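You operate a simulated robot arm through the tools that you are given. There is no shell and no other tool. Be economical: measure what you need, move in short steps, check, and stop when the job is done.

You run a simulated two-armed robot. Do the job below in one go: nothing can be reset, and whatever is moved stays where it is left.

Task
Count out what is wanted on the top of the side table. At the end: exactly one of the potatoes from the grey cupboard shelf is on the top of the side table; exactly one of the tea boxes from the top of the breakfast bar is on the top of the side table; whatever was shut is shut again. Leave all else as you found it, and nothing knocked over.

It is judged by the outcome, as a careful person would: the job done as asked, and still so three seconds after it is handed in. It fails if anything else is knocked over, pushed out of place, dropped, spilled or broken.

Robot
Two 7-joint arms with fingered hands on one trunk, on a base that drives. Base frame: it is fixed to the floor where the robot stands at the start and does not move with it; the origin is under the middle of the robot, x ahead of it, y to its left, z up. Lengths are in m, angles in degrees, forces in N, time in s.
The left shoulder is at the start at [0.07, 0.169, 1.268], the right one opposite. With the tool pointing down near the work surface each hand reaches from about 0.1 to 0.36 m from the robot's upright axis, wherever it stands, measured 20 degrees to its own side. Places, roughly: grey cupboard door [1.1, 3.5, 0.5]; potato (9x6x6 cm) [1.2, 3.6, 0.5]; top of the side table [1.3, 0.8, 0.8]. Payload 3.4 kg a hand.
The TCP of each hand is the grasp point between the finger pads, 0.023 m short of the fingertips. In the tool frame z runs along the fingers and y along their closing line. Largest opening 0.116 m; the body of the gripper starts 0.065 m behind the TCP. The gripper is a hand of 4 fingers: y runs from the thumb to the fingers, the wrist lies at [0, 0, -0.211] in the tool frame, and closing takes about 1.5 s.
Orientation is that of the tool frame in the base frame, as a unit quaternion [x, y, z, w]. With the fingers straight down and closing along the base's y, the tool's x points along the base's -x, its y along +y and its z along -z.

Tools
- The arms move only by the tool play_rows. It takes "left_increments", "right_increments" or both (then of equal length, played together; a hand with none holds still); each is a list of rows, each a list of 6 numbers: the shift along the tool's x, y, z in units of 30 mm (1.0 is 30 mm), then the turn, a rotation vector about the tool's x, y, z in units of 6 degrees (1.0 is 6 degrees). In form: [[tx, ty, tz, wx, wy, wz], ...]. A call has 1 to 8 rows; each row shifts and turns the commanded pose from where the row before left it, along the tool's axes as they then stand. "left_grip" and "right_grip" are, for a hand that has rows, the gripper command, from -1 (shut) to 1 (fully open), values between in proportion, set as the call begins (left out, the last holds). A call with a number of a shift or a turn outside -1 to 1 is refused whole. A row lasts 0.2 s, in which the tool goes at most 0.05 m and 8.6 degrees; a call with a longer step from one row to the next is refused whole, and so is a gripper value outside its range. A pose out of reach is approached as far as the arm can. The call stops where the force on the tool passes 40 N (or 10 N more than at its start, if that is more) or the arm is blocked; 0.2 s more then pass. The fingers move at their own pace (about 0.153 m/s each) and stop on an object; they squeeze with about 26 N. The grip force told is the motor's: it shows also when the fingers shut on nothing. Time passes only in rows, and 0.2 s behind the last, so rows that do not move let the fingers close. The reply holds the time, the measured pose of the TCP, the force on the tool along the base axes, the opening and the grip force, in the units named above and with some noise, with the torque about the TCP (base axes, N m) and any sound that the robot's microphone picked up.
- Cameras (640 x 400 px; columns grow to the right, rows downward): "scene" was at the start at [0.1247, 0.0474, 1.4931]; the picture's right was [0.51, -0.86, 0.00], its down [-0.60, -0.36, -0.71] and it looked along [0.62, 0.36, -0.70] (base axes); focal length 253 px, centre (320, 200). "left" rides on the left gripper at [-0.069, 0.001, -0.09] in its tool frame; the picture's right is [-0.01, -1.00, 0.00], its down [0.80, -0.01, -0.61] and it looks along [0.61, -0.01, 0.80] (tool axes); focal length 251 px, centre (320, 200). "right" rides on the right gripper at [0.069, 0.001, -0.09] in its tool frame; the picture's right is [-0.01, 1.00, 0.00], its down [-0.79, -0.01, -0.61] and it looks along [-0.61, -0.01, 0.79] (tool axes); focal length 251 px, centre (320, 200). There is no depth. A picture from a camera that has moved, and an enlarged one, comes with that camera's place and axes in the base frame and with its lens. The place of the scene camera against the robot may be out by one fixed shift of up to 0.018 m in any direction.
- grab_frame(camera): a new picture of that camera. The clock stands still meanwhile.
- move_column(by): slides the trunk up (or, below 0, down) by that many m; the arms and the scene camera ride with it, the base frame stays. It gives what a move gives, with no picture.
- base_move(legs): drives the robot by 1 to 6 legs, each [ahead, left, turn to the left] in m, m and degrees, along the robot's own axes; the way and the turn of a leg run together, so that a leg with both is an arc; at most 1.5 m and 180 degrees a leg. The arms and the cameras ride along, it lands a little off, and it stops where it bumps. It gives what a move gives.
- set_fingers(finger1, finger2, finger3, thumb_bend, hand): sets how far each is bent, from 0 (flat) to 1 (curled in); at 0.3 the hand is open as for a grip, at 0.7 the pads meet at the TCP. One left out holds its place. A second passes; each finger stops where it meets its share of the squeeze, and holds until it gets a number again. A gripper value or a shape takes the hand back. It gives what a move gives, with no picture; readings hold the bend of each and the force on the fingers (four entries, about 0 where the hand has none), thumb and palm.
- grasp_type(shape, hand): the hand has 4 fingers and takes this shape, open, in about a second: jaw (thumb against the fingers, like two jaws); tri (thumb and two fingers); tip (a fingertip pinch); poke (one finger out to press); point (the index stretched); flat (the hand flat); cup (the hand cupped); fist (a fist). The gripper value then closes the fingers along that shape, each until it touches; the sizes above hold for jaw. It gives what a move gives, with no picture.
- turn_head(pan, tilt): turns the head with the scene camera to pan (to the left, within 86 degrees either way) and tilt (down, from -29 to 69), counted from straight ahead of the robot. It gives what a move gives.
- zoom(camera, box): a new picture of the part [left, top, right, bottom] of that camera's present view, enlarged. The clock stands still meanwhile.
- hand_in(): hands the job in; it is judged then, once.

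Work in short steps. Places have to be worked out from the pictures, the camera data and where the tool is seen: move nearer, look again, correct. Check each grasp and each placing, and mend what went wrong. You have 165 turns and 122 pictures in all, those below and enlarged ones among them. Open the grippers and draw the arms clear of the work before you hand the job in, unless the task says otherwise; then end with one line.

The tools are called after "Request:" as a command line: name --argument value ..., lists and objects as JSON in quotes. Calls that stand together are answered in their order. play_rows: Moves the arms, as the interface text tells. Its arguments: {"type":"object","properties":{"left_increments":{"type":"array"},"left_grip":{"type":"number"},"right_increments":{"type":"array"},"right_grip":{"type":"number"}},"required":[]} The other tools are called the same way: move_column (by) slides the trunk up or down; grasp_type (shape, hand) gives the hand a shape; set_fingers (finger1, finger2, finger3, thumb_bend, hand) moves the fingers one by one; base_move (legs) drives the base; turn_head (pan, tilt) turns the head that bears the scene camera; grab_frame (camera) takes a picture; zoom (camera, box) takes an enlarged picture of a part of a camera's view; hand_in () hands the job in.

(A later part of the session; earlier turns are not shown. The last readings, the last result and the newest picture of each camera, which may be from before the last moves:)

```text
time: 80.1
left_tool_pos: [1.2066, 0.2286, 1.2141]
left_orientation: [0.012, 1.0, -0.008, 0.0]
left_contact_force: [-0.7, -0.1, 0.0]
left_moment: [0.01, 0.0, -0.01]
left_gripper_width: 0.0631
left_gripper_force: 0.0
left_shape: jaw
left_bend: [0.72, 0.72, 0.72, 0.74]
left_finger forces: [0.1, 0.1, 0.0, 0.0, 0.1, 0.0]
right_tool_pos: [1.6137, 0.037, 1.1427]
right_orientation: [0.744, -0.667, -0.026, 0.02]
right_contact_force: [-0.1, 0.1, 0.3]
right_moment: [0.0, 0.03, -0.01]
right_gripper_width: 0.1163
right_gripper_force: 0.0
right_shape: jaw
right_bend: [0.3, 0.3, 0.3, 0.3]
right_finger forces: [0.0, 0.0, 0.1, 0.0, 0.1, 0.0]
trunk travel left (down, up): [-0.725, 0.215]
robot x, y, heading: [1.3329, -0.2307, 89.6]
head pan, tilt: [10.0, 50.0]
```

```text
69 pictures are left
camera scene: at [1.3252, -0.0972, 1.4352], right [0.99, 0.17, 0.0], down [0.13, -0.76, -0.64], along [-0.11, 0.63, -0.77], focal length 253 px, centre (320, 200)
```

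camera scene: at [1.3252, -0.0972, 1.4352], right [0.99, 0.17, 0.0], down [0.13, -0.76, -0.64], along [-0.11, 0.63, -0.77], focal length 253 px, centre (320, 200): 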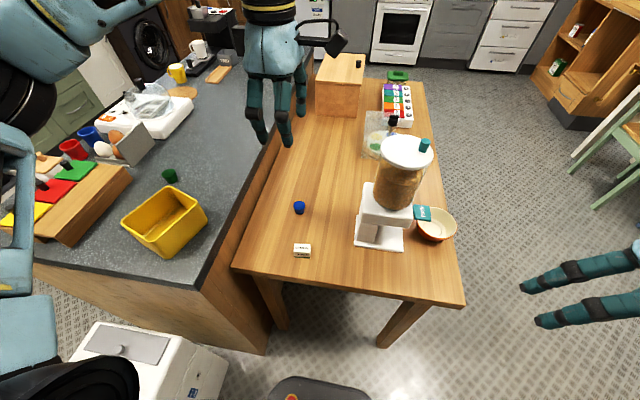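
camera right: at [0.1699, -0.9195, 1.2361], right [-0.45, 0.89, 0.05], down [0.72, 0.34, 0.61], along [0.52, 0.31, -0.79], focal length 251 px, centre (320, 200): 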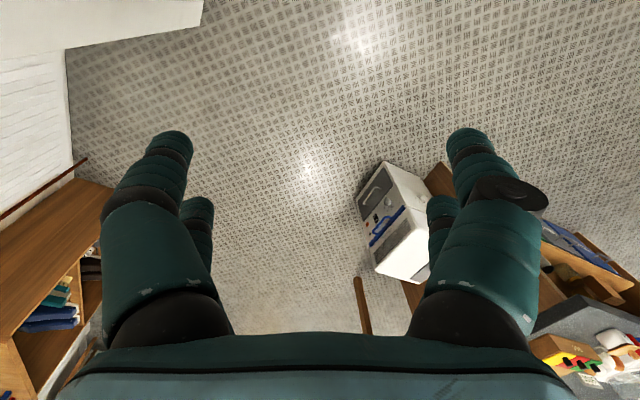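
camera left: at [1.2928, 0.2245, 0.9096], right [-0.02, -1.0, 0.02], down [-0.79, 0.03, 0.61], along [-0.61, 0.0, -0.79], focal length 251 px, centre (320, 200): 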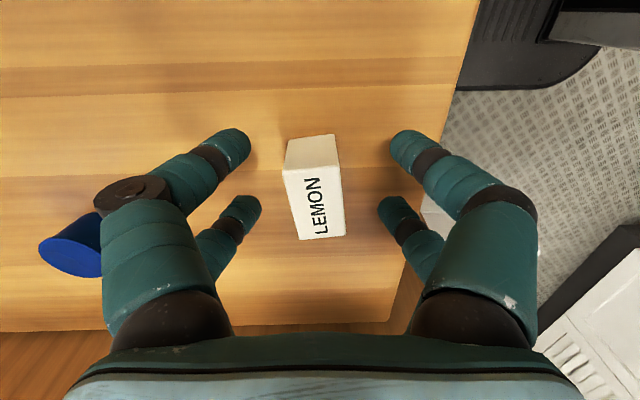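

Tea box is placed. Now drive round the right side of the side table (clear floor around x≈2.3) towards the grey cupboard.

Request:
base_move --legs '[[-0.35, 0, 0], [0, -0.95, 0], [1.4, 0, 0], [1.4, 0, 0]]'

Request:
turn_head --pan 50 --tilt 30

Request:
grab_frame --camera "scene"

```text
time: 100.1
left_tool_pos: [2.1186, 2.6723, 1.2135]
left_orientation: [0.013, 1.0, -0.009, 0.001]
left_contact_force: [0.3, -0.4, -0.1]
left_moment: [-0.03, 0.0, -0.03]
left_gripper_width: 0.0634
left_gripper_force: 0.0
left_shape: jaw
left_bend: [0.72, 0.72, 0.72, 0.74]
left_finger forces: [0.1, 0.1, 0.0, 0.0, 0.1, 0.0]
right_tool_pos: [2.5261, 2.4804, 1.1425]
right_orientation: [0.743, -0.668, -0.025, 0.02]
right_contact_force: [0.4, -0.1, -1.2]
right_moment: [-0.01, -0.01, 0.03]
right_gripper_width: 0.116
right_gripper_force: 0.1
right_shape: jaw
right_bend: [0.3, 0.3, 0.3, 0.3]
right_finger forces: [0.0, 0.0, 0.0, 0.1, 0.0, 0.0]
trunk travel left (down, up): [-0.725, 0.215]
robot x, y, heading: [2.2457, 2.2154, 89.6]
head pan, tilt: [10.0, 50.0]
```

```text
time: 101.2
left_tool_pos: [2.1195, 2.6723, 1.2129]
left_orientation: [0.014, 1.0, -0.009, 0.0]
left_contact_force: [-0.5, -1.1, 0.5]
left_moment: [0.01, 0.02, 0.01]
left_gripper_width: 0.0633
left_gripper_force: 0.1
left_shape: jaw
left_bend: [0.72, 0.72, 0.72, 0.74]
left_finger forces: [0.0, 0.0, 0.0, 0.0, 0.0, 0.1]
right_tool_pos: [2.526, 2.4803, 1.144]
right_orientation: [0.744, -0.668, -0.026, 0.02]
right_contact_force: [0.5, 0.1, 0.8]
right_moment: [-0.04, 0.0, 0.0]
right_gripper_width: 0.116
right_gripper_force: 0.0
right_shape: jaw
right_bend: [0.3, 0.3, 0.3, 0.3]
right_finger forces: [0.0, 0.1, 0.0, 0.1, 0.0, 0.0]
trunk travel left (down, up): [-0.725, 0.215]
robot x, y, heading: [2.2419, 2.218, 89.7]
head pan, tilt: [50.0, 30.0]
```

```text
68 pictures are left
camera scene: at [2.1804, 2.3291, 1.4648], right [0.65, 0.76, 0.0], down [0.38, -0.33, -0.87], along [-0.66, 0.56, -0.5], focal length 253 px, centre (320, 200)
```

scene: 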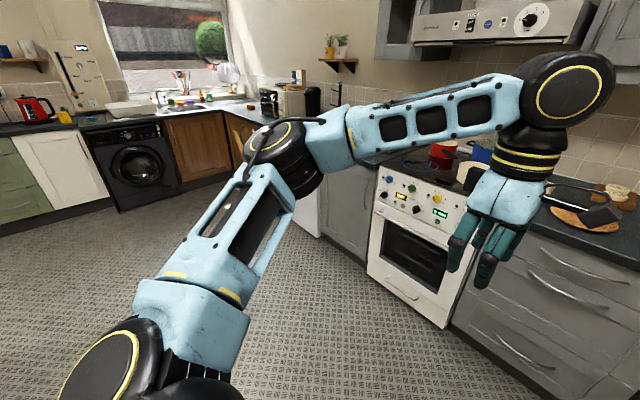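

Move left to x≈1.35 in front of the grey cupboard.

Request:
base_move --legs '[[0.08, 0.85, 0]]'

Request:
turn_head --pan 10 --tilt 35

Request:
grab_frame --camera "scene"

```text
time: 105.7
left_tool_pos: [1.2812, 2.7558, 1.2137]
left_orientation: [0.011, 1.0, -0.008, 0.0]
left_contact_force: [0.6, 0.4, -0.4]
left_moment: [0.02, -0.03, -0.05]
left_gripper_width: 0.0636
left_gripper_force: 0.2
left_shape: jaw
left_bend: [0.72, 0.72, 0.72, 0.74]
left_finger forces: [0.0, 0.0, 0.1, 0.0, 0.1, 0.0]
right_tool_pos: [1.689, 2.5664, 1.1428]
right_orientation: [0.745, -0.666, -0.026, 0.02]
right_contact_force: [-0.3, -0.3, -0.2]
right_moment: [0.0, -0.02, 0.0]
right_gripper_width: 0.1159
right_gripper_force: 0.0
right_shape: jaw
right_bend: [0.3, 0.3, 0.3, 0.3]
right_finger forces: [0.1, 0.0, 0.0, 0.0, 0.0, 0.1]
trunk travel left (down, up): [-0.725, 0.215]
robot x, y, heading: [1.4089, 2.2992, 90.1]
head pan, tilt: [50.0, 30.0]
```

```text
time: 106.7
left_tool_pos: [1.2805, 2.7548, 1.2125]
left_orientation: [0.012, 1.0, -0.009, 0.001]
left_contact_force: [0.1, -0.2, 1.0]
left_moment: [0.0, 0.0, -0.02]
left_gripper_width: 0.0635
left_gripper_force: 0.0
left_shape: jaw
left_bend: [0.72, 0.72, 0.72, 0.74]
left_finger forces: [0.0, 0.0, 0.0, 0.1, 0.1, 0.0]
right_tool_pos: [1.6883, 2.5669, 1.1437]
right_orientation: [0.745, -0.666, -0.026, 0.02]
right_contact_force: [0.0, -1.0, -0.5]
right_moment: [0.02, 0.0, -0.01]
right_gripper_width: 0.1159
right_gripper_force: 0.0
right_shape: jaw
right_bend: [0.3, 0.3, 0.3, 0.3]
right_finger forces: [0.0, 0.1, 0.0, 0.1, 0.0, 0.1]
trunk travel left (down, up): [-0.725, 0.215]
robot x, y, heading: [1.4104, 2.2975, 89.9]
head pan, tilt: [10.0, 35.0]
```

```text
67 pictures are left
camera scene: at [1.3978, 2.4417, 1.457], right [0.99, 0.17, 0.0], down [0.1, -0.57, -0.82], along [-0.14, 0.81, -0.57], focal length 253 px, centre (320, 200)
```

scene: 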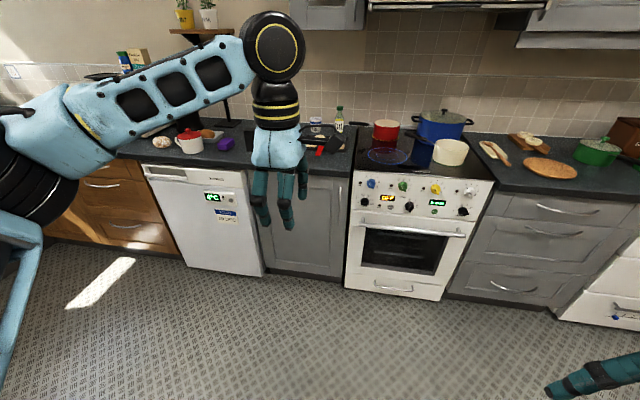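

Move the left hand aside to reveal the door and its handle.

Request:
play_rows --left_increments '[[1, -1, 0, 0, 0, 0], [1, -1, 0, 0, 0, 0], [1, -1, 0, 0, 0, 0], [1, -1, 0, 0, 0, 0], [1, -1, 0, 0, 0, 0], [0, -1, 0, 0, 0, 0]]'

Request:
zoom --camera "scene" --box '[200, 120, 400, 300]'

```text
time: 108.1
left_tool_pos: [1.1276, 2.5774, 1.2163]
left_orientation: [0.011, 1.0, -0.009, 0.001]
left_contact_force: [0.6, -0.1, 0.8]
left_moment: [0.0, 0.02, 0.0]
left_gripper_width: 0.0634
left_gripper_force: 0.1
left_shape: jaw
left_bend: [0.72, 0.72, 0.72, 0.74]
left_finger forces: [0.0, 0.1, 0.1, 0.0, 0.1, 0.0]
right_tool_pos: [1.6887, 2.5666, 1.1429]
right_orientation: [0.745, -0.666, -0.026, 0.02]
right_contact_force: [0.5, -0.3, 0.1]
right_moment: [-0.01, -0.01, -0.02]
right_gripper_width: 0.1158
right_gripper_force: 0.1
right_shape: jaw
right_bend: [0.3, 0.3, 0.3, 0.3]
right_finger forces: [0.0, 0.0, 0.0, 0.0, 0.0, 0.1]
trunk travel left (down, up): [-0.725, 0.215]
robot x, y, heading: [1.408, 2.3028, 89.9]
head pan, tilt: [10.0, 35.0]
```

```text
2.22 times, centred on (300, 210) of scene
camera zoom: at [1.3982, 2.4407, 1.4571], right [0.99, 0.17, 0.0], down [0.1, -0.56, -0.82], along [-0.14, 0.81, -0.57], focal length 563 px, centre (364, 178)
```

zoom: 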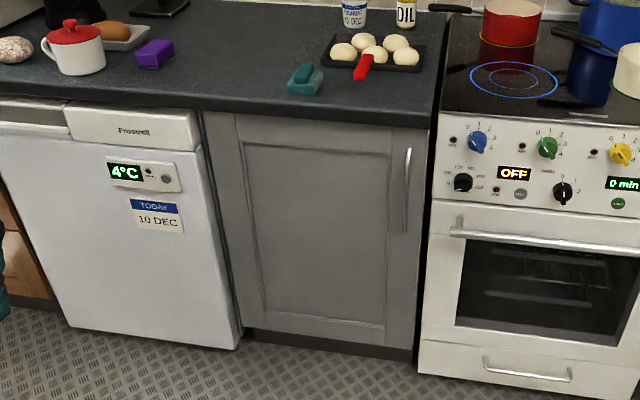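

Handle: vertical bar at x≈1.32, y≈3.45, z 0.60–0.82, hinge on the left. I turn the left hand to point forward with fingers closing along x: first roll −90°.

Request:
play_rows --left_increments '[[0, 0, 0, 0, 0, -1], [0, 0, 0, 0, 0, -1], [0, 0, 0, 0, 0, -1], [0, 0, 0, 0, 0, -1], [0, 0, 0, 0, 0, -1], [0, 0, 0, 0, 0, -1], [0, 0, 0, 0, 0, -1], [0, 0, 0, 0, 0, -1]]'

Request:
play_rows --left_increments '[[0, 0, 0, 0, 0, -1], [0, 0, 0, 0, 0, -1], [0, 0, 0, 0, 0, -1], [0, 0, 0, 0, 0, -1], [0, 0, 0, 0, 0, -1], [0, 0, 0, 0, 0, -1], [0, 0, 0, 0, 0, -1]]'

Request:
play_rows --left_increments '[[0, 0, 0, 0, -1, 0], [0, 0, 0, 0, -1, 0], [0, 0, 0, 0, -1, 0], [0, 0, 0, 0, -1, 0], [0, 0, 0, 0, -1, 0], [0, 0, 0, 0, -1, 0], [0, 0, 0, 0, -1, 0], [0, 0, 0, 0, -1, 0]]'

Request:
play_rows --left_increments '[[0, 0, 0, 0, -1, 0], [0, 0, 0, 0, -1, 0], [0, 0, 0, 0, -1, 0], [0, 0, 0, 0, -1, 0], [0, 0, 0, 0, -1, 0], [0, 0, 0, 0, -1, 0], [0, 0, 0, 0, -1, 0]]'

Request:
move_column --by -0.4

Request:
grab_frame --camera "scene"

```text
time: 109.9
left_tool_pos: [1.128, 2.5792, 1.2179]
left_orientation: [-0.399, 0.917, -0.008, -0.003]
left_contact_force: [-0.5, 0.5, -0.6]
left_moment: [0.02, -0.04, -0.03]
left_gripper_width: 0.0635
left_gripper_force: 0.0
left_shape: jaw
left_bend: [0.72, 0.72, 0.72, 0.74]
left_finger forces: [0.1, 0.1, 0.2, 0.1, 0.0, 0.1]
right_tool_pos: [1.6891, 2.5669, 1.1426]
right_orientation: [0.745, -0.666, -0.027, 0.02]
right_contact_force: [-0.3, 0.2, 0.3]
right_moment: [-0.02, 0.01, 0.0]
right_gripper_width: 0.1163
right_gripper_force: 0.0
right_shape: jaw
right_bend: [0.3, 0.3, 0.3, 0.3]
right_finger forces: [0.0, 0.0, 0.0, 0.0, 0.0, 0.1]
trunk travel left (down, up): [-0.725, 0.215]
robot x, y, heading: [1.4074, 2.2986, 89.7]
head pan, tilt: [10.0, 35.0]
```

```text
time: 111.5
left_tool_pos: [1.1261, 2.5793, 1.215]
left_orientation: [-0.7, 0.714, -0.006, -0.005]
left_contact_force: [-0.2, -0.3, -0.6]
left_moment: [-0.02, -0.01, -0.02]
left_gripper_width: 0.0637
left_gripper_force: 0.1
left_shape: jaw
left_bend: [0.72, 0.72, 0.72, 0.74]
left_finger forces: [0.0, 0.1, 0.0, 0.0, 0.1, 0.0]
right_tool_pos: [1.6884, 2.5664, 1.1446]
right_orientation: [0.745, -0.666, -0.026, 0.02]
right_contact_force: [0.1, 0.0, -0.3]
right_moment: [0.01, 0.01, 0.01]
right_gripper_width: 0.1161
right_gripper_force: 0.1
right_shape: jaw
right_bend: [0.3, 0.3, 0.3, 0.3]
right_finger forces: [0.0, 0.0, 0.0, 0.0, 0.1, 0.0]
trunk travel left (down, up): [-0.725, 0.215]
robot x, y, heading: [1.4097, 2.2989, 89.7]
head pan, tilt: [10.0, 35.0]
```

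```text
time: 113.3
left_tool_pos: [1.1068, 2.6118, 1.281]
left_orientation: [-0.642, 0.656, 0.277, 0.285]
left_contact_force: [1.1, -0.7, 0.7]
left_moment: [0.04, 0.0, 0.01]
left_gripper_width: 0.0634
left_gripper_force: 0.0
left_shape: jaw
left_bend: [0.72, 0.72, 0.72, 0.74]
left_finger forces: [0.0, 0.1, 0.0, 0.0, 0.0, 0.0]
left hand out of reach, approached as far as the arm can: row 5, 6, 7, 8
right_tool_pos: [1.6873, 2.5651, 1.143]
right_orientation: [0.745, -0.666, -0.026, 0.02]
right_contact_force: [0.5, -0.5, -0.8]
right_moment: [0.0, 0.0, 0.03]
right_gripper_width: 0.116
right_gripper_force: 0.1
right_shape: jaw
right_bend: [0.3, 0.3, 0.3, 0.3]
right_finger forces: [0.1, 0.1, 0.1, 0.0, 0.1, 0.0]
trunk travel left (down, up): [-0.725, 0.215]
robot x, y, heading: [1.4086, 2.2977, 89.7]
head pan, tilt: [10.0, 35.0]
```

```text
time: 114.9
left_tool_pos: [1.0486, 2.6539, 1.3965]
left_orientation: [-0.499, 0.509, 0.49, 0.502]
left_contact_force: [-0.2, -0.5, -0.4]
left_moment: [0.0, -0.02, 0.02]
left_gripper_width: 0.0633
left_gripper_force: 0.1
left_shape: jaw
left_bend: [0.72, 0.72, 0.72, 0.74]
left_finger forces: [0.0, 0.1, 0.0, 0.0, 0.0, 0.0]
left hand out of reach, approached as far as the arm can: row 1, 2, 3, 4, 5, 6, 7
right_tool_pos: [1.6876, 2.5649, 1.1437]
right_orientation: [0.745, -0.666, -0.026, 0.02]
right_contact_force: [0.3, 0.4, -0.2]
right_moment: [0.01, 0.0, 0.02]
right_gripper_width: 0.1159
right_gripper_force: 0.1
right_shape: jaw
right_bend: [0.3, 0.3, 0.3, 0.3]
right_finger forces: [0.0, 0.0, 0.0, 0.0, 0.0, 0.1]
trunk travel left (down, up): [-0.725, 0.215]
robot x, y, heading: [1.4085, 2.3013, 89.9]
head pan, tilt: [10.0, 35.0]
```

```text
time: 118.8
left_tool_pos: [1.0471, 2.6557, 0.9966]
left_orientation: [-0.499, 0.511, 0.489, 0.502]
left_contact_force: [0.4, -0.1, -0.3]
left_moment: [-0.02, 0.01, -0.01]
left_gripper_width: 0.0632
left_gripper_force: 0.2
left_shape: jaw
left_bend: [0.72, 0.72, 0.72, 0.74]
left_finger forces: [0.0, 0.0, 0.0, 0.1, 0.0, 0.1]
right_tool_pos: [1.6869, 2.5656, 0.7432]
right_orientation: [0.746, -0.665, -0.026, 0.02]
right_contact_force: [0.2, -0.5, 0.5]
right_moment: [0.0, 0.01, 0.0]
right_gripper_width: 0.1159
right_gripper_force: 0.1
right_shape: jaw
right_bend: [0.3, 0.3, 0.3, 0.3]
right_finger forces: [0.0, 0.0, 0.0, 0.0, 0.0, 0.0]
trunk travel left (down, up): [-0.325, 0.615]
robot x, y, heading: [1.408, 2.2986, 89.8]
head pan, tilt: [10.0, 35.0]
```

```text
65 pictures are left
camera scene: at [1.3976, 2.4415, 1.0571], right [0.99, 0.17, 0.0], down [0.1, -0.57, -0.82], along [-0.14, 0.81, -0.57], focal length 253 px, centre (320, 200)
```

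scene: 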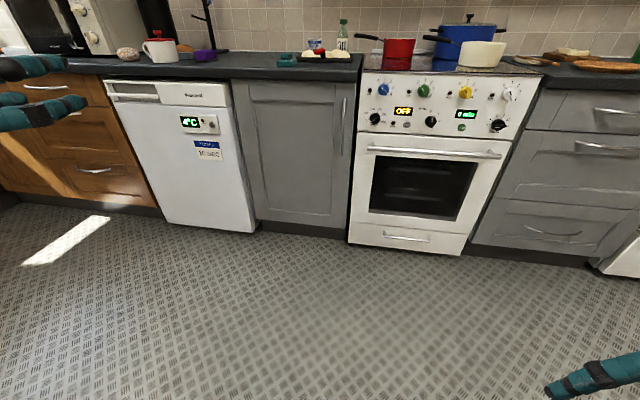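

Hand points forward now. Two-view triangulation puts the handle at about (1.313, 3.47, 0.58–0.83). Drive ahead 0.45 m and bring the hand in front of it at z≈0.74.

Request:
base_move --legs '[[0.45, 0, 0]]'

Request:
play_rows --left_increments '[[1, -1, 0, 0, 0, 0], [1, -1, 0, 0, 0, 0], [1, -1, 0, 0, 0, 0], [1, -1, 0, 0, 0, 0], [1, -1, 0, 0, 0, 0], [1, -1, 0, 0, 0, 0], [1, -1, 0, 0, 0, 0], [1, -1, 0, 0, 0, 0]]' --left_grip 0.4

Request:
grab_frame --camera "left"

```text
time: 121.5
left_tool_pos: [1.0437, 3.1094, 0.9958]
left_orientation: [-0.503, 0.507, 0.492, 0.498]
left_contact_force: [0.6, 0.2, -0.6]
left_moment: [-0.02, -0.02, -0.02]
left_gripper_width: 0.0635
left_gripper_force: 0.0
left_shape: jaw
left_bend: [0.72, 0.72, 0.72, 0.74]
left_finger forces: [0.1, 0.0, 0.0, 0.0, 0.1, 0.1]
right_tool_pos: [1.6835, 3.0288, 0.7432]
right_orientation: [0.749, -0.662, -0.025, 0.021]
right_contact_force: [0.5, -0.2, -0.8]
right_moment: [-0.01, -0.01, 0.0]
right_gripper_width: 0.1161
right_gripper_force: 0.0
right_shape: jaw
right_bend: [0.3, 0.3, 0.3, 0.3]
right_finger forces: [0.1, 0.0, 0.1, 0.0, 0.0, 0.0]
trunk travel left (down, up): [-0.325, 0.615]
robot x, y, heading: [1.4047, 2.7614, 90.6]
head pan, tilt: [10.0, 35.0]
```

```text
time: 123.3
left_tool_pos: [1.1965, 3.231, 0.9453]
left_orientation: [-0.503, 0.507, 0.492, 0.497]
left_contact_force: [-0.6, 0.3, -0.7]
left_moment: [-0.02, 0.05, 0.02]
left_gripper_width: 0.0811
left_gripper_force: 0.1
left_shape: jaw
left_bend: [0.67, 0.67, 0.67, 0.67]
left_finger forces: [0.0, 0.0, 0.1, 0.1, 0.0, 0.0]
left hand out of reach, approached as far as the arm can: row 1, 2, 3, 4, 5, 6, 7, 8
right_tool_pos: [1.6835, 3.0287, 0.7425]
right_orientation: [0.749, -0.662, -0.025, 0.02]
right_contact_force: [-0.5, 0.3, -0.8]
right_moment: [0.04, 0.0, 0.02]
right_gripper_width: 0.1159
right_gripper_force: 0.0
right_shape: jaw
right_bend: [0.3, 0.3, 0.3, 0.3]
right_finger forces: [0.0, 0.1, 0.0, 0.0, 0.1, 0.0]
trunk travel left (down, up): [-0.325, 0.615]
robot x, y, heading: [1.4083, 2.7585, 90.4]
head pan, tilt: [10.0, 35.0]
```

```text
64 pictures are left
camera left: at [1.1941, 3.1421, 1.0142], right [1.0, -0.01, 0.01], down [0.0, -0.62, -0.78], along [0.01, 0.78, -0.62], focal length 251 px, centre (320, 200)
```

left: 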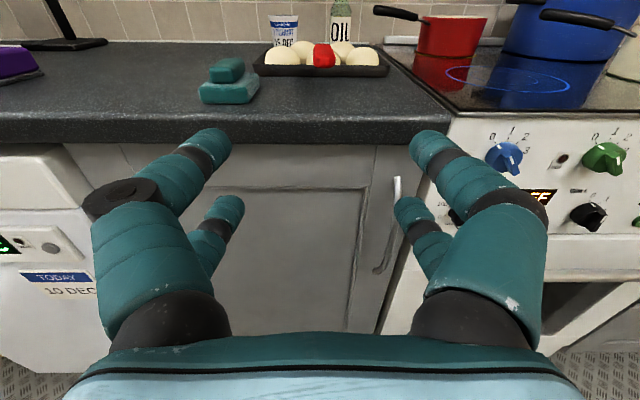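

Wrist is too close to the shoulder for that pose. Back the base off 0.2 m, extend the arm forward, then approach with the base.

Request:
base_move --legs '[[-0.2, 0, -0.5]]'

Request:
play_rows --left_increments '[[0, 0, 1, 0, 0, 0], [0, 0, 1, 0, 0, 0], [0.85, -0.6, 1, 0, 0, 0], [0.85, -0.6, 1, 0, 0, 0], [0.85, -0.6, 1, 0, 0, 0], [1, -0.6, 0.5, 0, 0, 0], [1, -0.6, 0, 0, 0, 0], [1, -0.6, 0, 0, 0, 0]]'

Request:
grab_frame --camera "left"

```text
time: 124.9
left_tool_pos: [1.2023, 3.0305, 0.9462]
left_orientation: [-0.499, 0.51, 0.489, 0.502]
left_contact_force: [-1.0, 0.0, 0.1]
left_moment: [-0.03, -0.03, 0.01]
left_gripper_width: 0.081
left_gripper_force: 0.1
left_shape: jaw
left_bend: [0.67, 0.67, 0.67, 0.67]
left_finger forces: [0.0, 0.1, 0.1, 0.0, 0.0, 0.0]
right_tool_pos: [1.688, 2.8232, 0.7431]
right_orientation: [0.746, -0.666, -0.026, 0.019]
right_contact_force: [-0.1, 0.3, -0.2]
right_moment: [0.05, 0.02, -0.02]
right_gripper_width: 0.1162
right_gripper_force: 0.0
right_shape: jaw
right_bend: [0.3, 0.3, 0.3, 0.3]
right_finger forces: [0.0, 0.0, 0.1, 0.0, 0.0, 0.0]
trunk travel left (down, up): [-0.325, 0.615]
robot x, y, heading: [1.4092, 2.5548, 89.8]
head pan, tilt: [10.0, 35.0]
```

```text
time: 126.7
left_tool_pos: [1.3132, 3.19, 0.7763]
left_orientation: [-0.5, 0.51, 0.49, 0.5]
left_contact_force: [-1.0, 0.4, 0.2]
left_moment: [-0.05, -0.02, -0.01]
left_gripper_width: 0.081
left_gripper_force: 0.0
left_shape: jaw
left_bend: [0.67, 0.67, 0.67, 0.67]
left_finger forces: [0.0, 0.0, 0.1, 0.0, 0.1, 0.0]
right_tool_pos: [1.688, 2.8244, 0.7425]
right_orientation: [0.745, -0.666, -0.026, 0.02]
right_contact_force: [0.3, -0.1, -0.3]
right_moment: [0.0, -0.01, -0.02]
right_gripper_width: 0.1161
right_gripper_force: 0.0
right_shape: jaw
right_bend: [0.3, 0.3, 0.3, 0.3]
right_finger forces: [0.0, 0.1, 0.0, 0.0, 0.0, 0.0]
trunk travel left (down, up): [-0.325, 0.615]
robot x, y, heading: [1.4099, 2.5531, 89.7]
head pan, tilt: [10.0, 35.0]
```

```text
63 pictures are left
camera left: at [1.3104, 3.1007, 0.8455], right [1.0, -0.02, 0.01], down [-0.01, -0.62, -0.78], along [0.02, 0.78, -0.62], focal length 251 px, centre (320, 200)
```

left: 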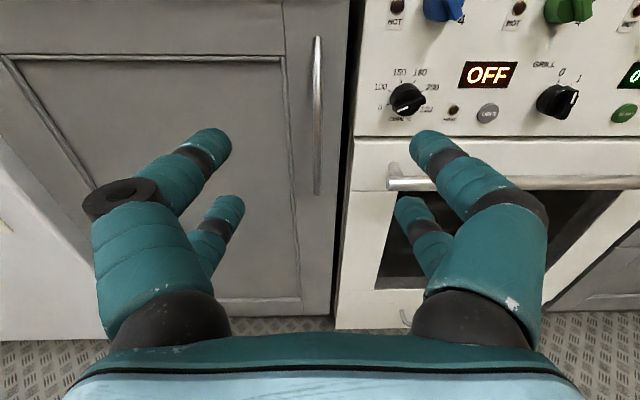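

Handle is exactly centred (col 317). Lower 45 mm and drive forward 0.24 m.

Request:
play_rows --left_increments '[[0.75, 0, 0, 0, 0, 0], [0.75, 0, 0, 0, 0, 0]]'

Request:
base_move --legs '[[0.22, 0, 0]]'

Request:
grab_frame --camera "left"

```text
time: 127.5
left_tool_pos: [1.287, 3.2003, 0.7727]
left_orientation: [-0.463, 0.499, 0.543, 0.492]
left_contact_force: [-0.1, 0.4, -0.9]
left_moment: [-0.01, 0.02, 0.0]
left_gripper_width: 0.0806
left_gripper_force: 0.1
left_shape: jaw
left_bend: [0.67, 0.67, 0.67, 0.67]
left_finger forces: [0.0, 0.0, 0.0, 0.0, 0.1, 0.0]
right_tool_pos: [1.6859, 2.8235, 0.744]
right_orientation: [0.745, -0.666, -0.026, 0.021]
right_contact_force: [0.7, -0.4, 0.3]
right_moment: [0.0, 0.01, -0.01]
right_gripper_width: 0.1159
right_gripper_force: 0.0
right_shape: jaw
right_bend: [0.3, 0.3, 0.3, 0.3]
right_finger forces: [0.1, 0.0, 0.0, 0.0, 0.0, 0.0]
trunk travel left (down, up): [-0.325, 0.615]
robot x, y, heading: [1.4099, 2.5563, 89.8]
head pan, tilt: [10.0, 35.0]
stopped in row 2 (left hand): the arm was blocked; the commanded pose is now the measured one
```

```text
time: 129.2
left_tool_pos: [1.2912, 3.4216, 0.7714]
left_orientation: [-0.463, 0.5, 0.541, 0.492]
left_contact_force: [0.1, 0.1, -1.3]
left_moment: [-0.02, 0.01, -0.02]
left_gripper_width: 0.0807
left_gripper_force: 0.1
left_shape: jaw
left_bend: [0.67, 0.67, 0.67, 0.67]
left_finger forces: [0.1, 0.1, 0.1, 0.0, 0.0, 0.0]
right_tool_pos: [1.6897, 3.0449, 0.7427]
right_orientation: [0.744, -0.667, -0.025, 0.02]
right_contact_force: [1.8, -0.4, 0.3]
right_moment: [-0.04, 0.0, 0.02]
right_gripper_width: 0.1161
right_gripper_force: 0.0
right_shape: jaw
right_bend: [0.3, 0.3, 0.3, 0.3]
right_finger forces: [0.0, 0.0, 0.0, 0.0, 0.0, 0.0]
trunk travel left (down, up): [-0.325, 0.615]
robot x, y, heading: [1.4102, 2.7762, 89.6]
head pan, tilt: [10.0, 35.0]
```

```text
62 pictures are left
camera left: at [1.2965, 3.327, 0.8321], right [1.0, 0.01, -0.08], down [-0.06, -0.55, -0.83], along [-0.05, 0.84, -0.55], focal length 251 px, centre (320, 200)
```

left: 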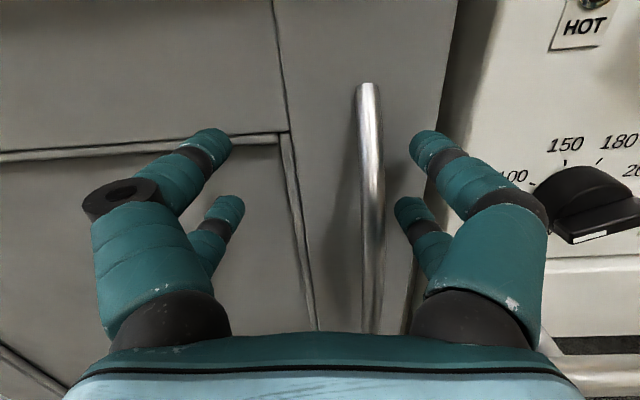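

Handle lies between the fingers, right of centre. Shift right 21 mm, forward 25 mm.

Request:
play_rows --left_increments '[[0, -0.7, 0, 0, 0, 0], [0, 0, 0.5, 0, 0, 0], [0, 0, 0.4, 0, 0, 0]]'

Request:
grab_frame --camera "left"

```text
time: 129.8
left_tool_pos: [1.2762, 3.4307, 0.7583]
left_orientation: [-0.432, 0.52, 0.585, 0.448]
left_contact_force: [3.2, -35.9, 4.3]
left_moment: [-0.61, -0.34, -2.02]
left_gripper_width: 0.0819
left_gripper_force: 0.1
left_shape: jaw
left_bend: [0.67, 0.67, 0.68, 0.67]
left_finger forces: [0.0, 0.0, 26.6, 0.0, 13.9, 0.0]
right_tool_pos: [1.6892, 3.0381, 0.7449]
right_orientation: [0.745, -0.666, -0.028, 0.018]
right_contact_force: [-0.1, -0.2, 0.6]
right_moment: [-0.01, 0.0, 0.0]
right_gripper_width: 0.1162
right_gripper_force: 0.1
right_shape: jaw
right_bend: [0.3, 0.3, 0.3, 0.3]
right_finger forces: [0.0, 0.1, 0.0, 0.0, 0.0, 0.0]
trunk travel left (down, up): [-0.325, 0.615]
robot x, y, heading: [1.4108, 2.7762, 89.6]
head pan, tilt: [10.0, 35.0]
stopped in row 2 (left hand): the force on the tool passed its limit (the readings are from after the stop); the commanded pose is now the measured one
```

```text
61 pictures are left
camera left: at [1.2941, 3.3358, 0.8162], right [0.98, 0.06, -0.21], down [-0.15, -0.54, -0.83], along [-0.16, 0.84, -0.52], focal length 251 px, centre (320, 200)
```

left: 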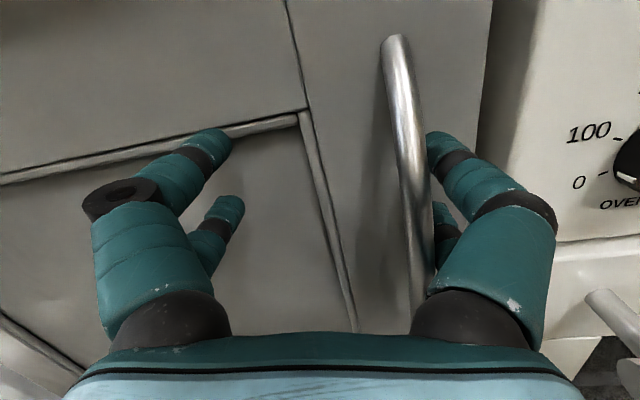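

The door-side fingers touched the door and the arm is near a joint limit. Back off, then lower the trunk so the arm works higher relative to its shoulder.

Request:
base_move --legs '[[-0.2, 0, 0]]'

Request:
play_rows --left_increments '[[-1, 0, 0, 0, 0, 0], [-1, 0, 0, 0, 0, 0], [-1, 0, 0, 0, 0, 0], [-1, 0, 0, 0, 0, 0], [-1, 0, 0, 0, 0, 0]]'

Request:
grab_frame --camera "scene"

```text
time: 131.4
left_tool_pos: [1.2764, 3.238, 0.7533]
left_orientation: [-0.435, 0.522, 0.584, 0.444]
left_contact_force: [0.4, -2.5, 0.3]
left_moment: [0.06, 0.0, 0.12]
left_gripper_width: 0.0816
left_gripper_force: 0.0
left_shape: jaw
left_bend: [0.67, 0.67, 0.66, 0.66]
left_finger forces: [2.2, 0.2, 0.0, 0.0, 0.1, 0.0]
right_tool_pos: [1.6891, 2.8435, 0.7438]
right_orientation: [0.743, -0.668, -0.026, 0.02]
right_contact_force: [0.6, -0.2, 0.2]
right_moment: [-0.01, -0.02, -0.02]
right_gripper_width: 0.1161
right_gripper_force: 0.1
right_shape: jaw
right_bend: [0.3, 0.3, 0.3, 0.3]
right_finger forces: [0.0, 0.0, 0.1, 0.1, 0.0, 0.0]
trunk travel left (down, up): [-0.325, 0.615]
robot x, y, heading: [1.4069, 2.5785, 89.7]
head pan, tilt: [10.0, 35.0]
```

```text
time: 132.1
left_tool_pos: [1.2541, 3.2407, 0.8098]
left_orientation: [-0.412, 0.538, 0.624, 0.388]
left_contact_force: [19.0, -18.8, -16.6]
left_moment: [0.88, -1.68, 3.2]
left_gripper_width: 0.0661
left_gripper_force: 20.1
left_shape: jaw
left_bend: [0.71, 0.73, 0.59, 0.76]
left_finger forces: [24.3, 26.2, 39.9, 0.0, 26.3, 0.0]
right_tool_pos: [1.6917, 2.8431, 0.7421]
right_orientation: [0.743, -0.668, -0.028, 0.021]
right_contact_force: [1.0, -1.0, -0.9]
right_moment: [-0.01, -0.02, -0.03]
right_gripper_width: 0.1163
right_gripper_force: 0.0
right_shape: jaw
right_bend: [0.3, 0.3, 0.3, 0.3]
right_finger forces: [0.0, 0.1, 0.0, 0.0, 0.1, 0.0]
trunk travel left (down, up): [-0.325, 0.615]
robot x, y, heading: [1.4061, 2.5808, 89.2]
head pan, tilt: [10.0, 35.0]
stopped in row 3 (left hand): the arm was blocked; the commanded pose is now the measured one
```

```text
60 pictures are left
camera scene: at [1.4007, 2.7204, 1.0569], right [0.99, 0.16, 0.0], down [0.09, -0.57, -0.82], along [-0.13, 0.81, -0.57], focal length 253 px, centre (320, 200)
```

scene: 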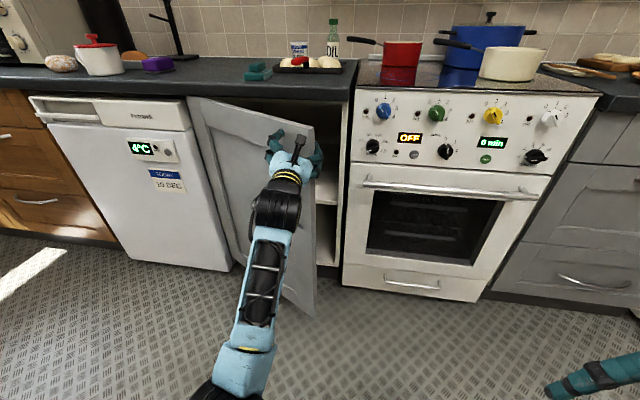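

Backing up actually pulled the door open — the fingers hooked the handle. Look closely at how the hand sits.

Request:
grab_frame --camera "left"

Request:
zoom --camera "scene" --box '[180, 90, 360, 220]'

```text
59 pictures are left
camera left: at [1.2861, 3.1486, 0.8652], right [0.93, 0.12, -0.34], down [-0.22, -0.57, -0.79], along [-0.29, 0.81, -0.5], focal length 251 px, centre (320, 200)
```

left: 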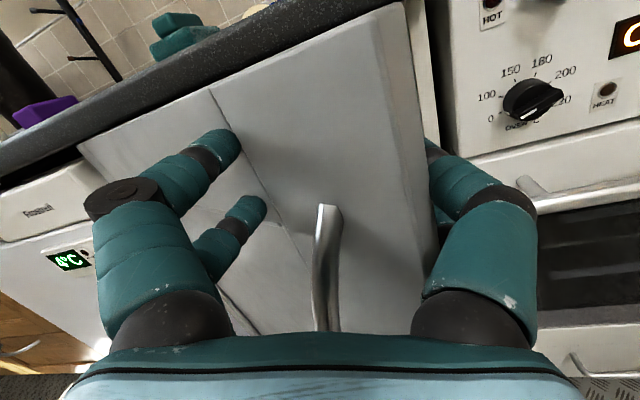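

```text
3.08 times, centred on (270, 155) of scene
camera zoom: at [1.4007, 2.7204, 1.0569], right [0.99, 0.16, 0.0], down [0.09, -0.57, -0.82], along [-0.13, 0.81, -0.57], focal length 779 px, centre (474, 338)
```

zoom: 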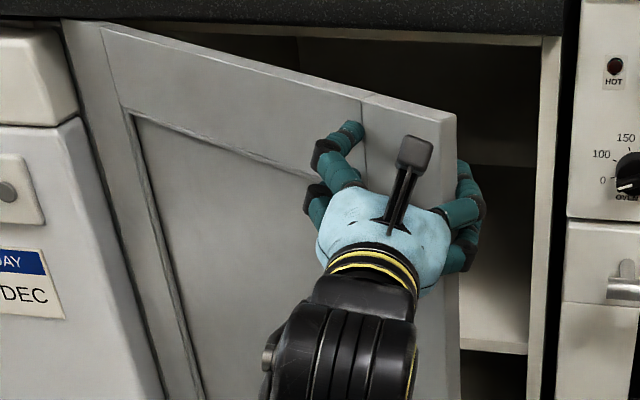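

The thumb is behind the door's edge, fingers outside – a good hold. Open the fingers and swing the door further by moving the base left/back along the arc.

Request:
play_rows --left_increments '[[0, 0, 0, 0, 0, 0], [0, 0, 0, 0, 0, 0], [0, 0, 0, 0, 0, 0]]' --left_grip 0.9

Request:
base_move --legs '[[-0.12, 0.12, 0]]'

Request:
grab_frame --camera "scene"

```text
time: 132.9
left_tool_pos: [1.2518, 3.2408, 0.8118]
left_orientation: [-0.413, 0.536, 0.626, 0.387]
left_contact_force: [9.2, -4.1, -1.5]
left_moment: [-0.17, -0.33, -0.11]
left_gripper_width: 0.1102
left_gripper_force: 0.1
left_shape: jaw
left_bend: [0.4, 0.4, 0.35, 0.4]
left_finger forces: [0.0, 0.0, 9.5, 0.0, 0.1, 0.1]
right_tool_pos: [1.69, 2.8444, 0.7426]
right_orientation: [0.743, -0.668, -0.027, 0.02]
right_contact_force: [-0.1, 0.8, -0.6]
right_moment: [0.01, -0.02, 0.0]
right_gripper_width: 0.116
right_gripper_force: 0.1
right_shape: jaw
right_bend: [0.3, 0.3, 0.3, 0.3]
right_finger forces: [0.0, 0.1, 0.1, 0.0, 0.1, 0.0]
trunk travel left (down, up): [-0.325, 0.615]
robot x, y, heading: [1.4103, 2.5785, 89.3]
head pan, tilt: [10.0, 35.0]
```

```text
time: 134.0
left_tool_pos: [1.2163, 3.1932, 0.8133]
left_orientation: [-0.405, 0.54, 0.623, 0.395]
left_contact_force: [15.2, -10.7, -1.1]
left_moment: [-0.42, -0.56, -0.35]
left_gripper_width: 0.1108
left_gripper_force: 0.1
left_shape: jaw
left_bend: [0.4, 0.4, 0.31, 0.39]
left_finger forces: [0.0, 0.0, 16.3, 0.0, 1.3, 0.0]
right_tool_pos: [1.6466, 2.7931, 0.7409]
right_orientation: [0.742, -0.67, -0.027, 0.02]
right_contact_force: [0.2, -0.7, 0.6]
right_moment: [0.0, 0.04, 0.0]
right_gripper_width: 0.116
right_gripper_force: 0.0
right_shape: jaw
right_bend: [0.3, 0.3, 0.3, 0.3]
right_finger forces: [0.0, 0.1, 0.0, 0.0, 0.0, 0.0]
trunk travel left (down, up): [-0.325, 0.615]
robot x, y, heading: [1.3652, 2.529, 89.2]
head pan, tilt: [10.0, 35.0]
stopped in leg 1: the force on the tool passed its limit (the readings are from after the stop); the commanded pose is now the measured one
```

```text
57 pictures are left
camera scene: at [1.355, 2.6723, 1.0572], right [0.99, 0.16, 0.0], down [0.09, -0.57, -0.82], along [-0.13, 0.81, -0.57], focal length 253 px, centre (320, 200)
```

scene: 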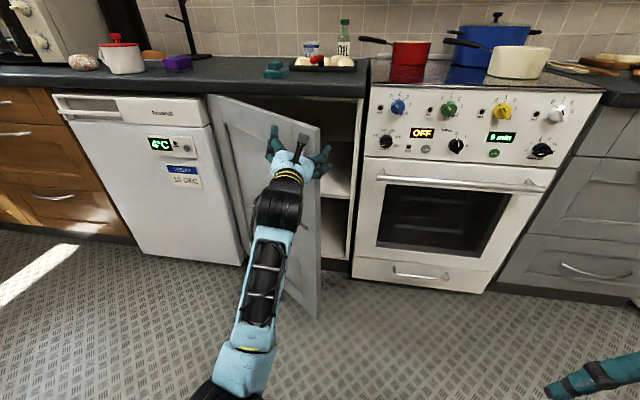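

Door now ~45°. Continue with a mostly-backward small step.

Request:
base_move --legs '[[-0.06, 0.03, 0]]'

Request:
grab_frame --camera "scene"

Request:
grab_frame --camera "left"

```text
time: 135.0
left_tool_pos: [1.1783, 3.1347, 0.812]
left_orientation: [-0.41, 0.537, 0.624, 0.393]
left_contact_force: [0.5, 0.1, 0.8]
left_moment: [0.01, -0.02, -0.02]
left_gripper_width: 0.11
left_gripper_force: 0.0
left_shape: jaw
left_bend: [0.39, 0.4, 0.39, 0.39]
left_finger forces: [0.3, 0.1, 0.1, 0.1, 0.0, 0.0]
right_tool_pos: [1.6111, 2.7368, 0.7427]
right_orientation: [0.742, -0.669, -0.026, 0.02]
right_contact_force: [-1.0, -0.9, 0.6]
right_moment: [0.0, -0.04, 0.03]
right_gripper_width: 0.1161
right_gripper_force: 0.1
right_shape: jaw
right_bend: [0.3, 0.3, 0.3, 0.3]
right_finger forces: [0.1, 0.1, 0.0, 0.0, 0.1, 0.1]
trunk travel left (down, up): [-0.325, 0.615]
robot x, y, heading: [1.3305, 2.4719, 89.4]
head pan, tilt: [10.0, 35.0]
```

```text
56 pictures are left
camera scene: at [1.3207, 2.6137, 1.0572], right [0.99, 0.16, 0.0], down [0.09, -0.57, -0.82], along [-0.13, 0.81, -0.57], focal length 253 px, centre (320, 200)
```

scene: 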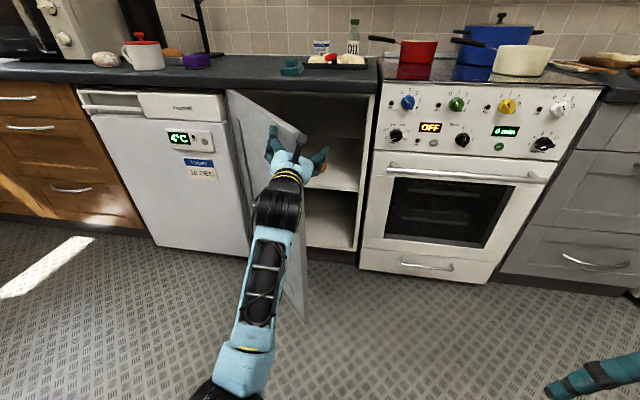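

```text
55 pictures are left
camera left: at [1.2101, 3.0412, 0.8669], right [0.93, 0.11, -0.34], down [-0.22, -0.56, -0.8], along [-0.28, 0.82, -0.5], focal length 251 px, centre (320, 200)
```

left: 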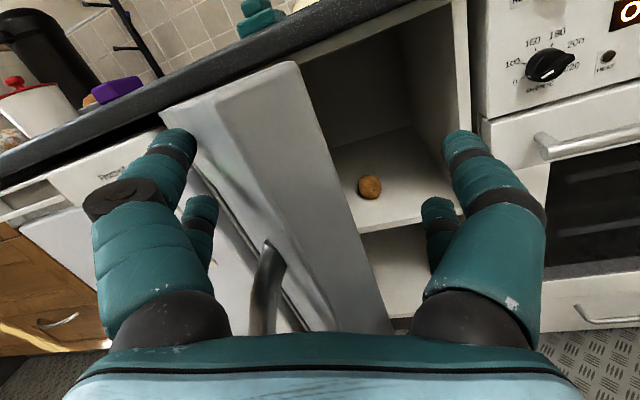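

Door ~60° and a potato is visible on the shelf. Continue: left 0.12, slightly back, so the thumb pushes the door's inner side.

Request:
base_move --legs '[[-0.03, 0.13, 0]]'

Request:
grab_frame --camera "scene"

```text
time: 135.9
left_tool_pos: [1.1512, 3.124, 0.8141]
left_orientation: [-0.403, 0.541, 0.621, 0.398]
left_contact_force: [15.8, -17.2, -4.8]
left_moment: [-0.5, -0.42, -0.02]
left_gripper_width: 0.1097
left_gripper_force: 0.1
left_shape: jaw
left_bend: [0.39, 0.4, 0.39, 0.39]
left_finger forces: [0.1, 0.1, 22.6, 0.0, 0.0, 0.0]
right_tool_pos: [1.5767, 2.7236, 0.7423]
right_orientation: [0.741, -0.671, -0.026, 0.02]
right_contact_force: [1.3, 0.3, -0.5]
right_moment: [-0.02, 0.04, 0.0]
right_gripper_width: 0.1162
right_gripper_force: 0.0
right_shape: jaw
right_bend: [0.3, 0.3, 0.3, 0.3]
right_finger forces: [0.1, 0.0, 0.0, 0.0, 0.0, 0.0]
trunk travel left (down, up): [-0.325, 0.615]
robot x, y, heading: [1.2924, 2.4629, 89.0]
head pan, tilt: [10.0, 35.0]
stopped in leg 1: the force on the tool passed its limit (the readings are from after the stop); the commanded pose is now the measured one
```

```text
54 pictures are left
camera scene: at [1.2851, 2.6031, 1.0574], right [0.99, 0.16, 0.0], down [0.09, -0.56, -0.82], along [-0.13, 0.81, -0.57], focal length 253 px, centre (320, 200)
```

scene: 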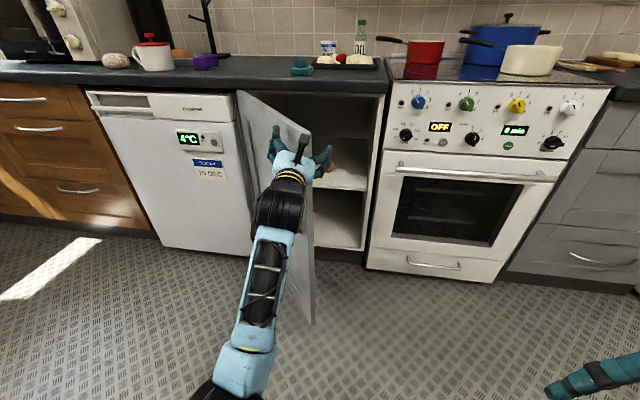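

Outer finger blocks. Retract the hand straight back off the door, so I can re-enter on its inner side.

Request:
base_move --legs '[[-0.14, -0.01, 0]]'

Request:
grab_frame --camera "scene"

Request:
grab_frame --camera "left"

```text
time: 137.3
left_tool_pos: [1.1567, 2.986, 0.8121]
left_orientation: [-0.405, 0.541, 0.621, 0.398]
left_contact_force: [-1.0, -0.7, 0.2]
left_moment: [-0.03, -0.01, -0.02]
left_gripper_width: 0.1102
left_gripper_force: 0.1
left_shape: jaw
left_bend: [0.39, 0.4, 0.39, 0.39]
left_finger forces: [0.0, 0.0, 0.0, 0.0, 0.0, 0.1]
right_tool_pos: [1.5817, 2.5859, 0.7426]
right_orientation: [0.74, -0.672, -0.026, 0.02]
right_contact_force: [-0.3, -0.5, 0.1]
right_moment: [0.04, -0.01, 0.01]
right_gripper_width: 0.116
right_gripper_force: 0.1
right_shape: jaw
right_bend: [0.3, 0.3, 0.3, 0.3]
right_finger forces: [0.0, 0.0, 0.1, 0.0, 0.0, 0.0]
trunk travel left (down, up): [-0.325, 0.615]
robot x, y, heading: [1.3, 2.3237, 88.8]
head pan, tilt: [10.0, 35.0]
```

```text
53 pictures are left
camera scene: at [1.2903, 2.465, 1.0572], right [0.99, 0.16, 0.0], down [0.09, -0.57, -0.82], along [-0.13, 0.81, -0.57], focal length 253 px, centre (320, 200)
```

scene: 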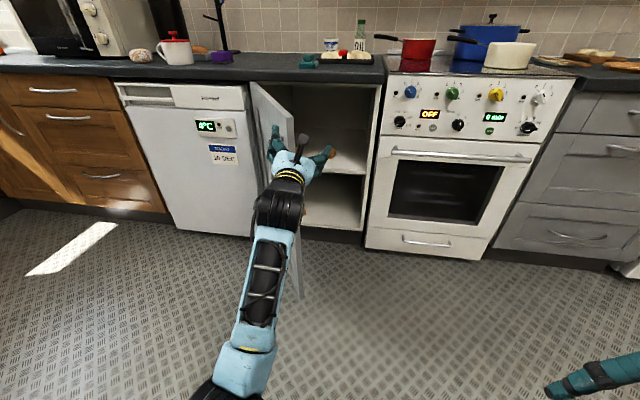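

```text
52 pictures are left
camera left: at [1.1854, 2.8922, 0.8676], right [0.94, 0.1, -0.34], down [-0.23, -0.56, -0.8], along [-0.27, 0.82, -0.5], focal length 251 px, centre (320, 200)
```

left: 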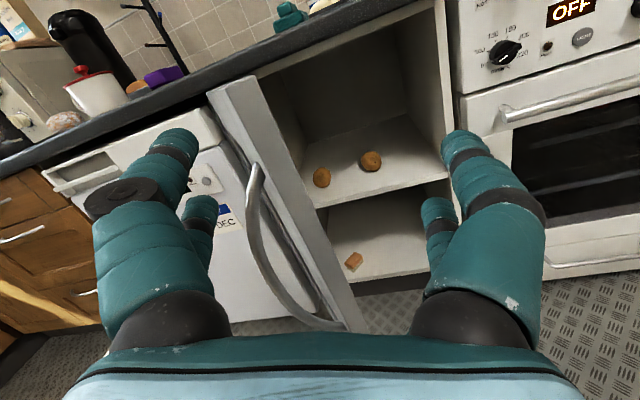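

Door ~70° open; two potatoes on the shelf: A≈(1.155, 3.59, 0.535), B≈(1.0, 3.57). Back off a little and right, lower the trunk, raise the arm relative to shoulder, and fix the hand's roll with a 30° downward pitch.

Request:
base_move --legs '[[-0.03, -0.1, 1]]'

Request:
move_column --by -0.25

Request:
play_rows --left_increments '[[-0.8, 0, -0.6, 0, 0, 0], [-0.8, 0, -0.6, 0, 0, 0], [-0.8, 0, -0.6, 0, 0, 0], [-0.8, 0, 0, 0, 0, 0], [0, 0, 0, 0, 0, -0.86], [0, 0, 0, 0, 0, -0.86], [0, 0, 0, 0, 0, -0.86], [0, 0, 0, 0, 0, -0.86]]'

Request:
play_rows --left_increments '[[0, 0, 0, 0, 1, 0], [0, 0, 0, 0, 1, 0], [0, 0, 0, 0, 1, 0], [0, 0, 0, 0, 1, 0], [0, 0, 0, 0, 1, 0]]'

Request:
grab_frame --camera "left"

Request:
grab_frame --camera "scene"

```text
time: 138.4
left_tool_pos: [1.2446, 2.9526, 0.8138]
left_orientation: [-0.41, 0.537, 0.624, 0.393]
left_contact_force: [0.3, -0.8, -0.4]
left_moment: [-0.02, 0.0, -0.03]
left_gripper_width: 0.1103
left_gripper_force: 0.2
left_shape: jaw
left_bend: [0.39, 0.4, 0.39, 0.39]
left_finger forces: [0.0, 0.0, 0.0, 0.0, 0.0, 0.0]
right_tool_pos: [1.6776, 2.5596, 0.742]
right_orientation: [0.746, -0.665, -0.025, 0.021]
right_contact_force: [-0.1, 0.2, 0.8]
right_moment: [0.04, -0.01, -0.01]
right_gripper_width: 0.1157
right_gripper_force: 0.2
right_shape: jaw
right_bend: [0.3, 0.3, 0.3, 0.3]
right_finger forces: [0.0, 0.0, 0.0, 0.0, 0.1, 0.0]
trunk travel left (down, up): [-0.325, 0.615]
robot x, y, heading: [1.3985, 2.2933, 89.8]
head pan, tilt: [10.0, 35.0]
```

```text
time: 141.0
left_tool_pos: [1.2442, 2.9519, 0.5631]
left_orientation: [-0.409, 0.538, 0.624, 0.393]
left_contact_force: [0.1, -0.3, -0.5]
left_moment: [-0.03, 0.01, 0.01]
left_gripper_width: 0.1102
left_gripper_force: 0.1
left_shape: jaw
left_bend: [0.39, 0.4, 0.39, 0.39]
left_finger forces: [0.0, 0.0, 0.0, 0.0, 0.0, 0.0]
right_tool_pos: [1.6758, 2.5596, 0.4927]
right_orientation: [0.746, -0.665, -0.025, 0.021]
right_contact_force: [1.8, 0.3, 0.5]
right_moment: [0.03, -0.02, 0.01]
right_gripper_width: 0.116
right_gripper_force: 0.1
right_shape: jaw
right_bend: [0.3, 0.3, 0.3, 0.3]
right_finger forces: [0.1, 0.1, 0.1, 0.1, 0.1, 0.1]
trunk travel left (down, up): [-0.075, 0.865]
robot x, y, heading: [1.3938, 2.2921, 89.9]
head pan, tilt: [10.0, 35.0]
```

```text
time: 141.7
left_tool_pos: [1.2281, 2.9179, 0.6048]
left_orientation: [-0.384, 0.54, 0.669, 0.336]
left_contact_force: [-0.4, -0.5, 0.3]
left_moment: [0.01, -0.01, 0.0]
left_gripper_width: 0.1101
left_gripper_force: 0.0
left_shape: jaw
left_bend: [0.39, 0.4, 0.39, 0.39]
left_finger forces: [0.1, 0.0, 0.0, 0.0, 0.1, 0.0]
right_tool_pos: [1.6764, 2.5592, 0.4928]
right_orientation: [0.746, -0.665, -0.025, 0.021]
right_contact_force: [0.2, 0.8, 0.3]
right_moment: [-0.02, -0.01, 0.03]
right_gripper_width: 0.1162
right_gripper_force: 0.1
right_shape: jaw
right_bend: [0.3, 0.3, 0.3, 0.3]
right_finger forces: [0.0, 0.1, 0.1, 0.1, 0.0, 0.0]
trunk travel left (down, up): [-0.075, 0.865]
robot x, y, heading: [1.3987, 2.2945, 89.8]
head pan, tilt: [10.0, 35.0]
stopped in row 3 (left hand): the arm was blocked; the commanded pose is now the measured one
```

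```text
time: 142.9
left_tool_pos: [1.2168, 2.9193, 0.6035]
left_orientation: [-0.545, 0.606, 0.552, 0.174]
left_contact_force: [0.3, 0.0, 0.8]
left_moment: [-0.02, -0.02, -0.02]
left_gripper_width: 0.1102
left_gripper_force: 0.2
left_shape: jaw
left_bend: [0.39, 0.4, 0.39, 0.39]
left_finger forces: [0.0, 0.0, 0.1, 0.0, 0.0, 0.0]
right_tool_pos: [1.6776, 2.5597, 0.4924]
right_orientation: [0.747, -0.664, -0.025, 0.021]
right_contact_force: [0.2, -0.3, -0.5]
right_moment: [-0.02, 0.0, 0.01]
right_gripper_width: 0.116
right_gripper_force: 0.0
right_shape: jaw
right_bend: [0.3, 0.3, 0.3, 0.3]
right_finger forces: [0.1, 0.1, 0.0, 0.0, 0.0, 0.1]
trunk travel left (down, up): [-0.075, 0.865]
robot x, y, heading: [1.3964, 2.2925, 89.7]
head pan, tilt: [10.0, 35.0]
```

```text
51 pictures are left
camera left: at [1.2746, 2.8736, 0.6878], right [0.86, 0.21, -0.47], down [-0.03, -0.89, -0.45], along [-0.52, 0.4, -0.76], focal length 251 px, centre (320, 200)
```

left: 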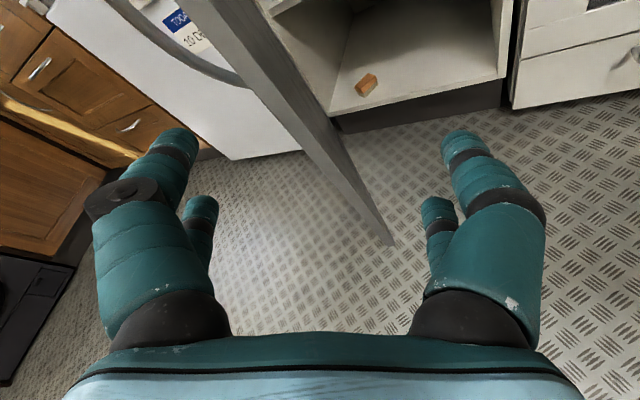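

```text
50 pictures are left
camera scene: at [1.3869, 2.4341, 0.807], right [0.99, 0.17, 0.0], down [0.1, -0.57, -0.82], along [-0.14, 0.81, -0.57], focal length 253 px, centre (320, 200)
```

scene: 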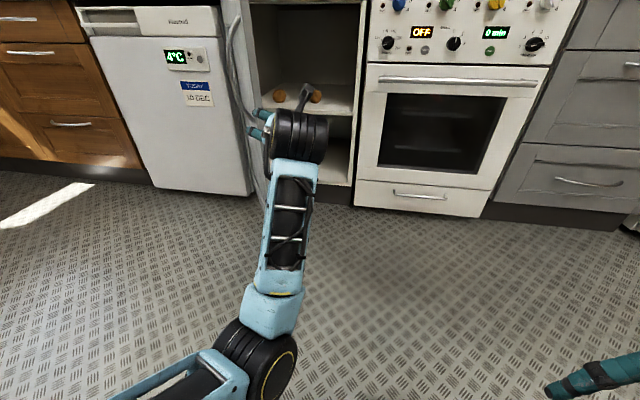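

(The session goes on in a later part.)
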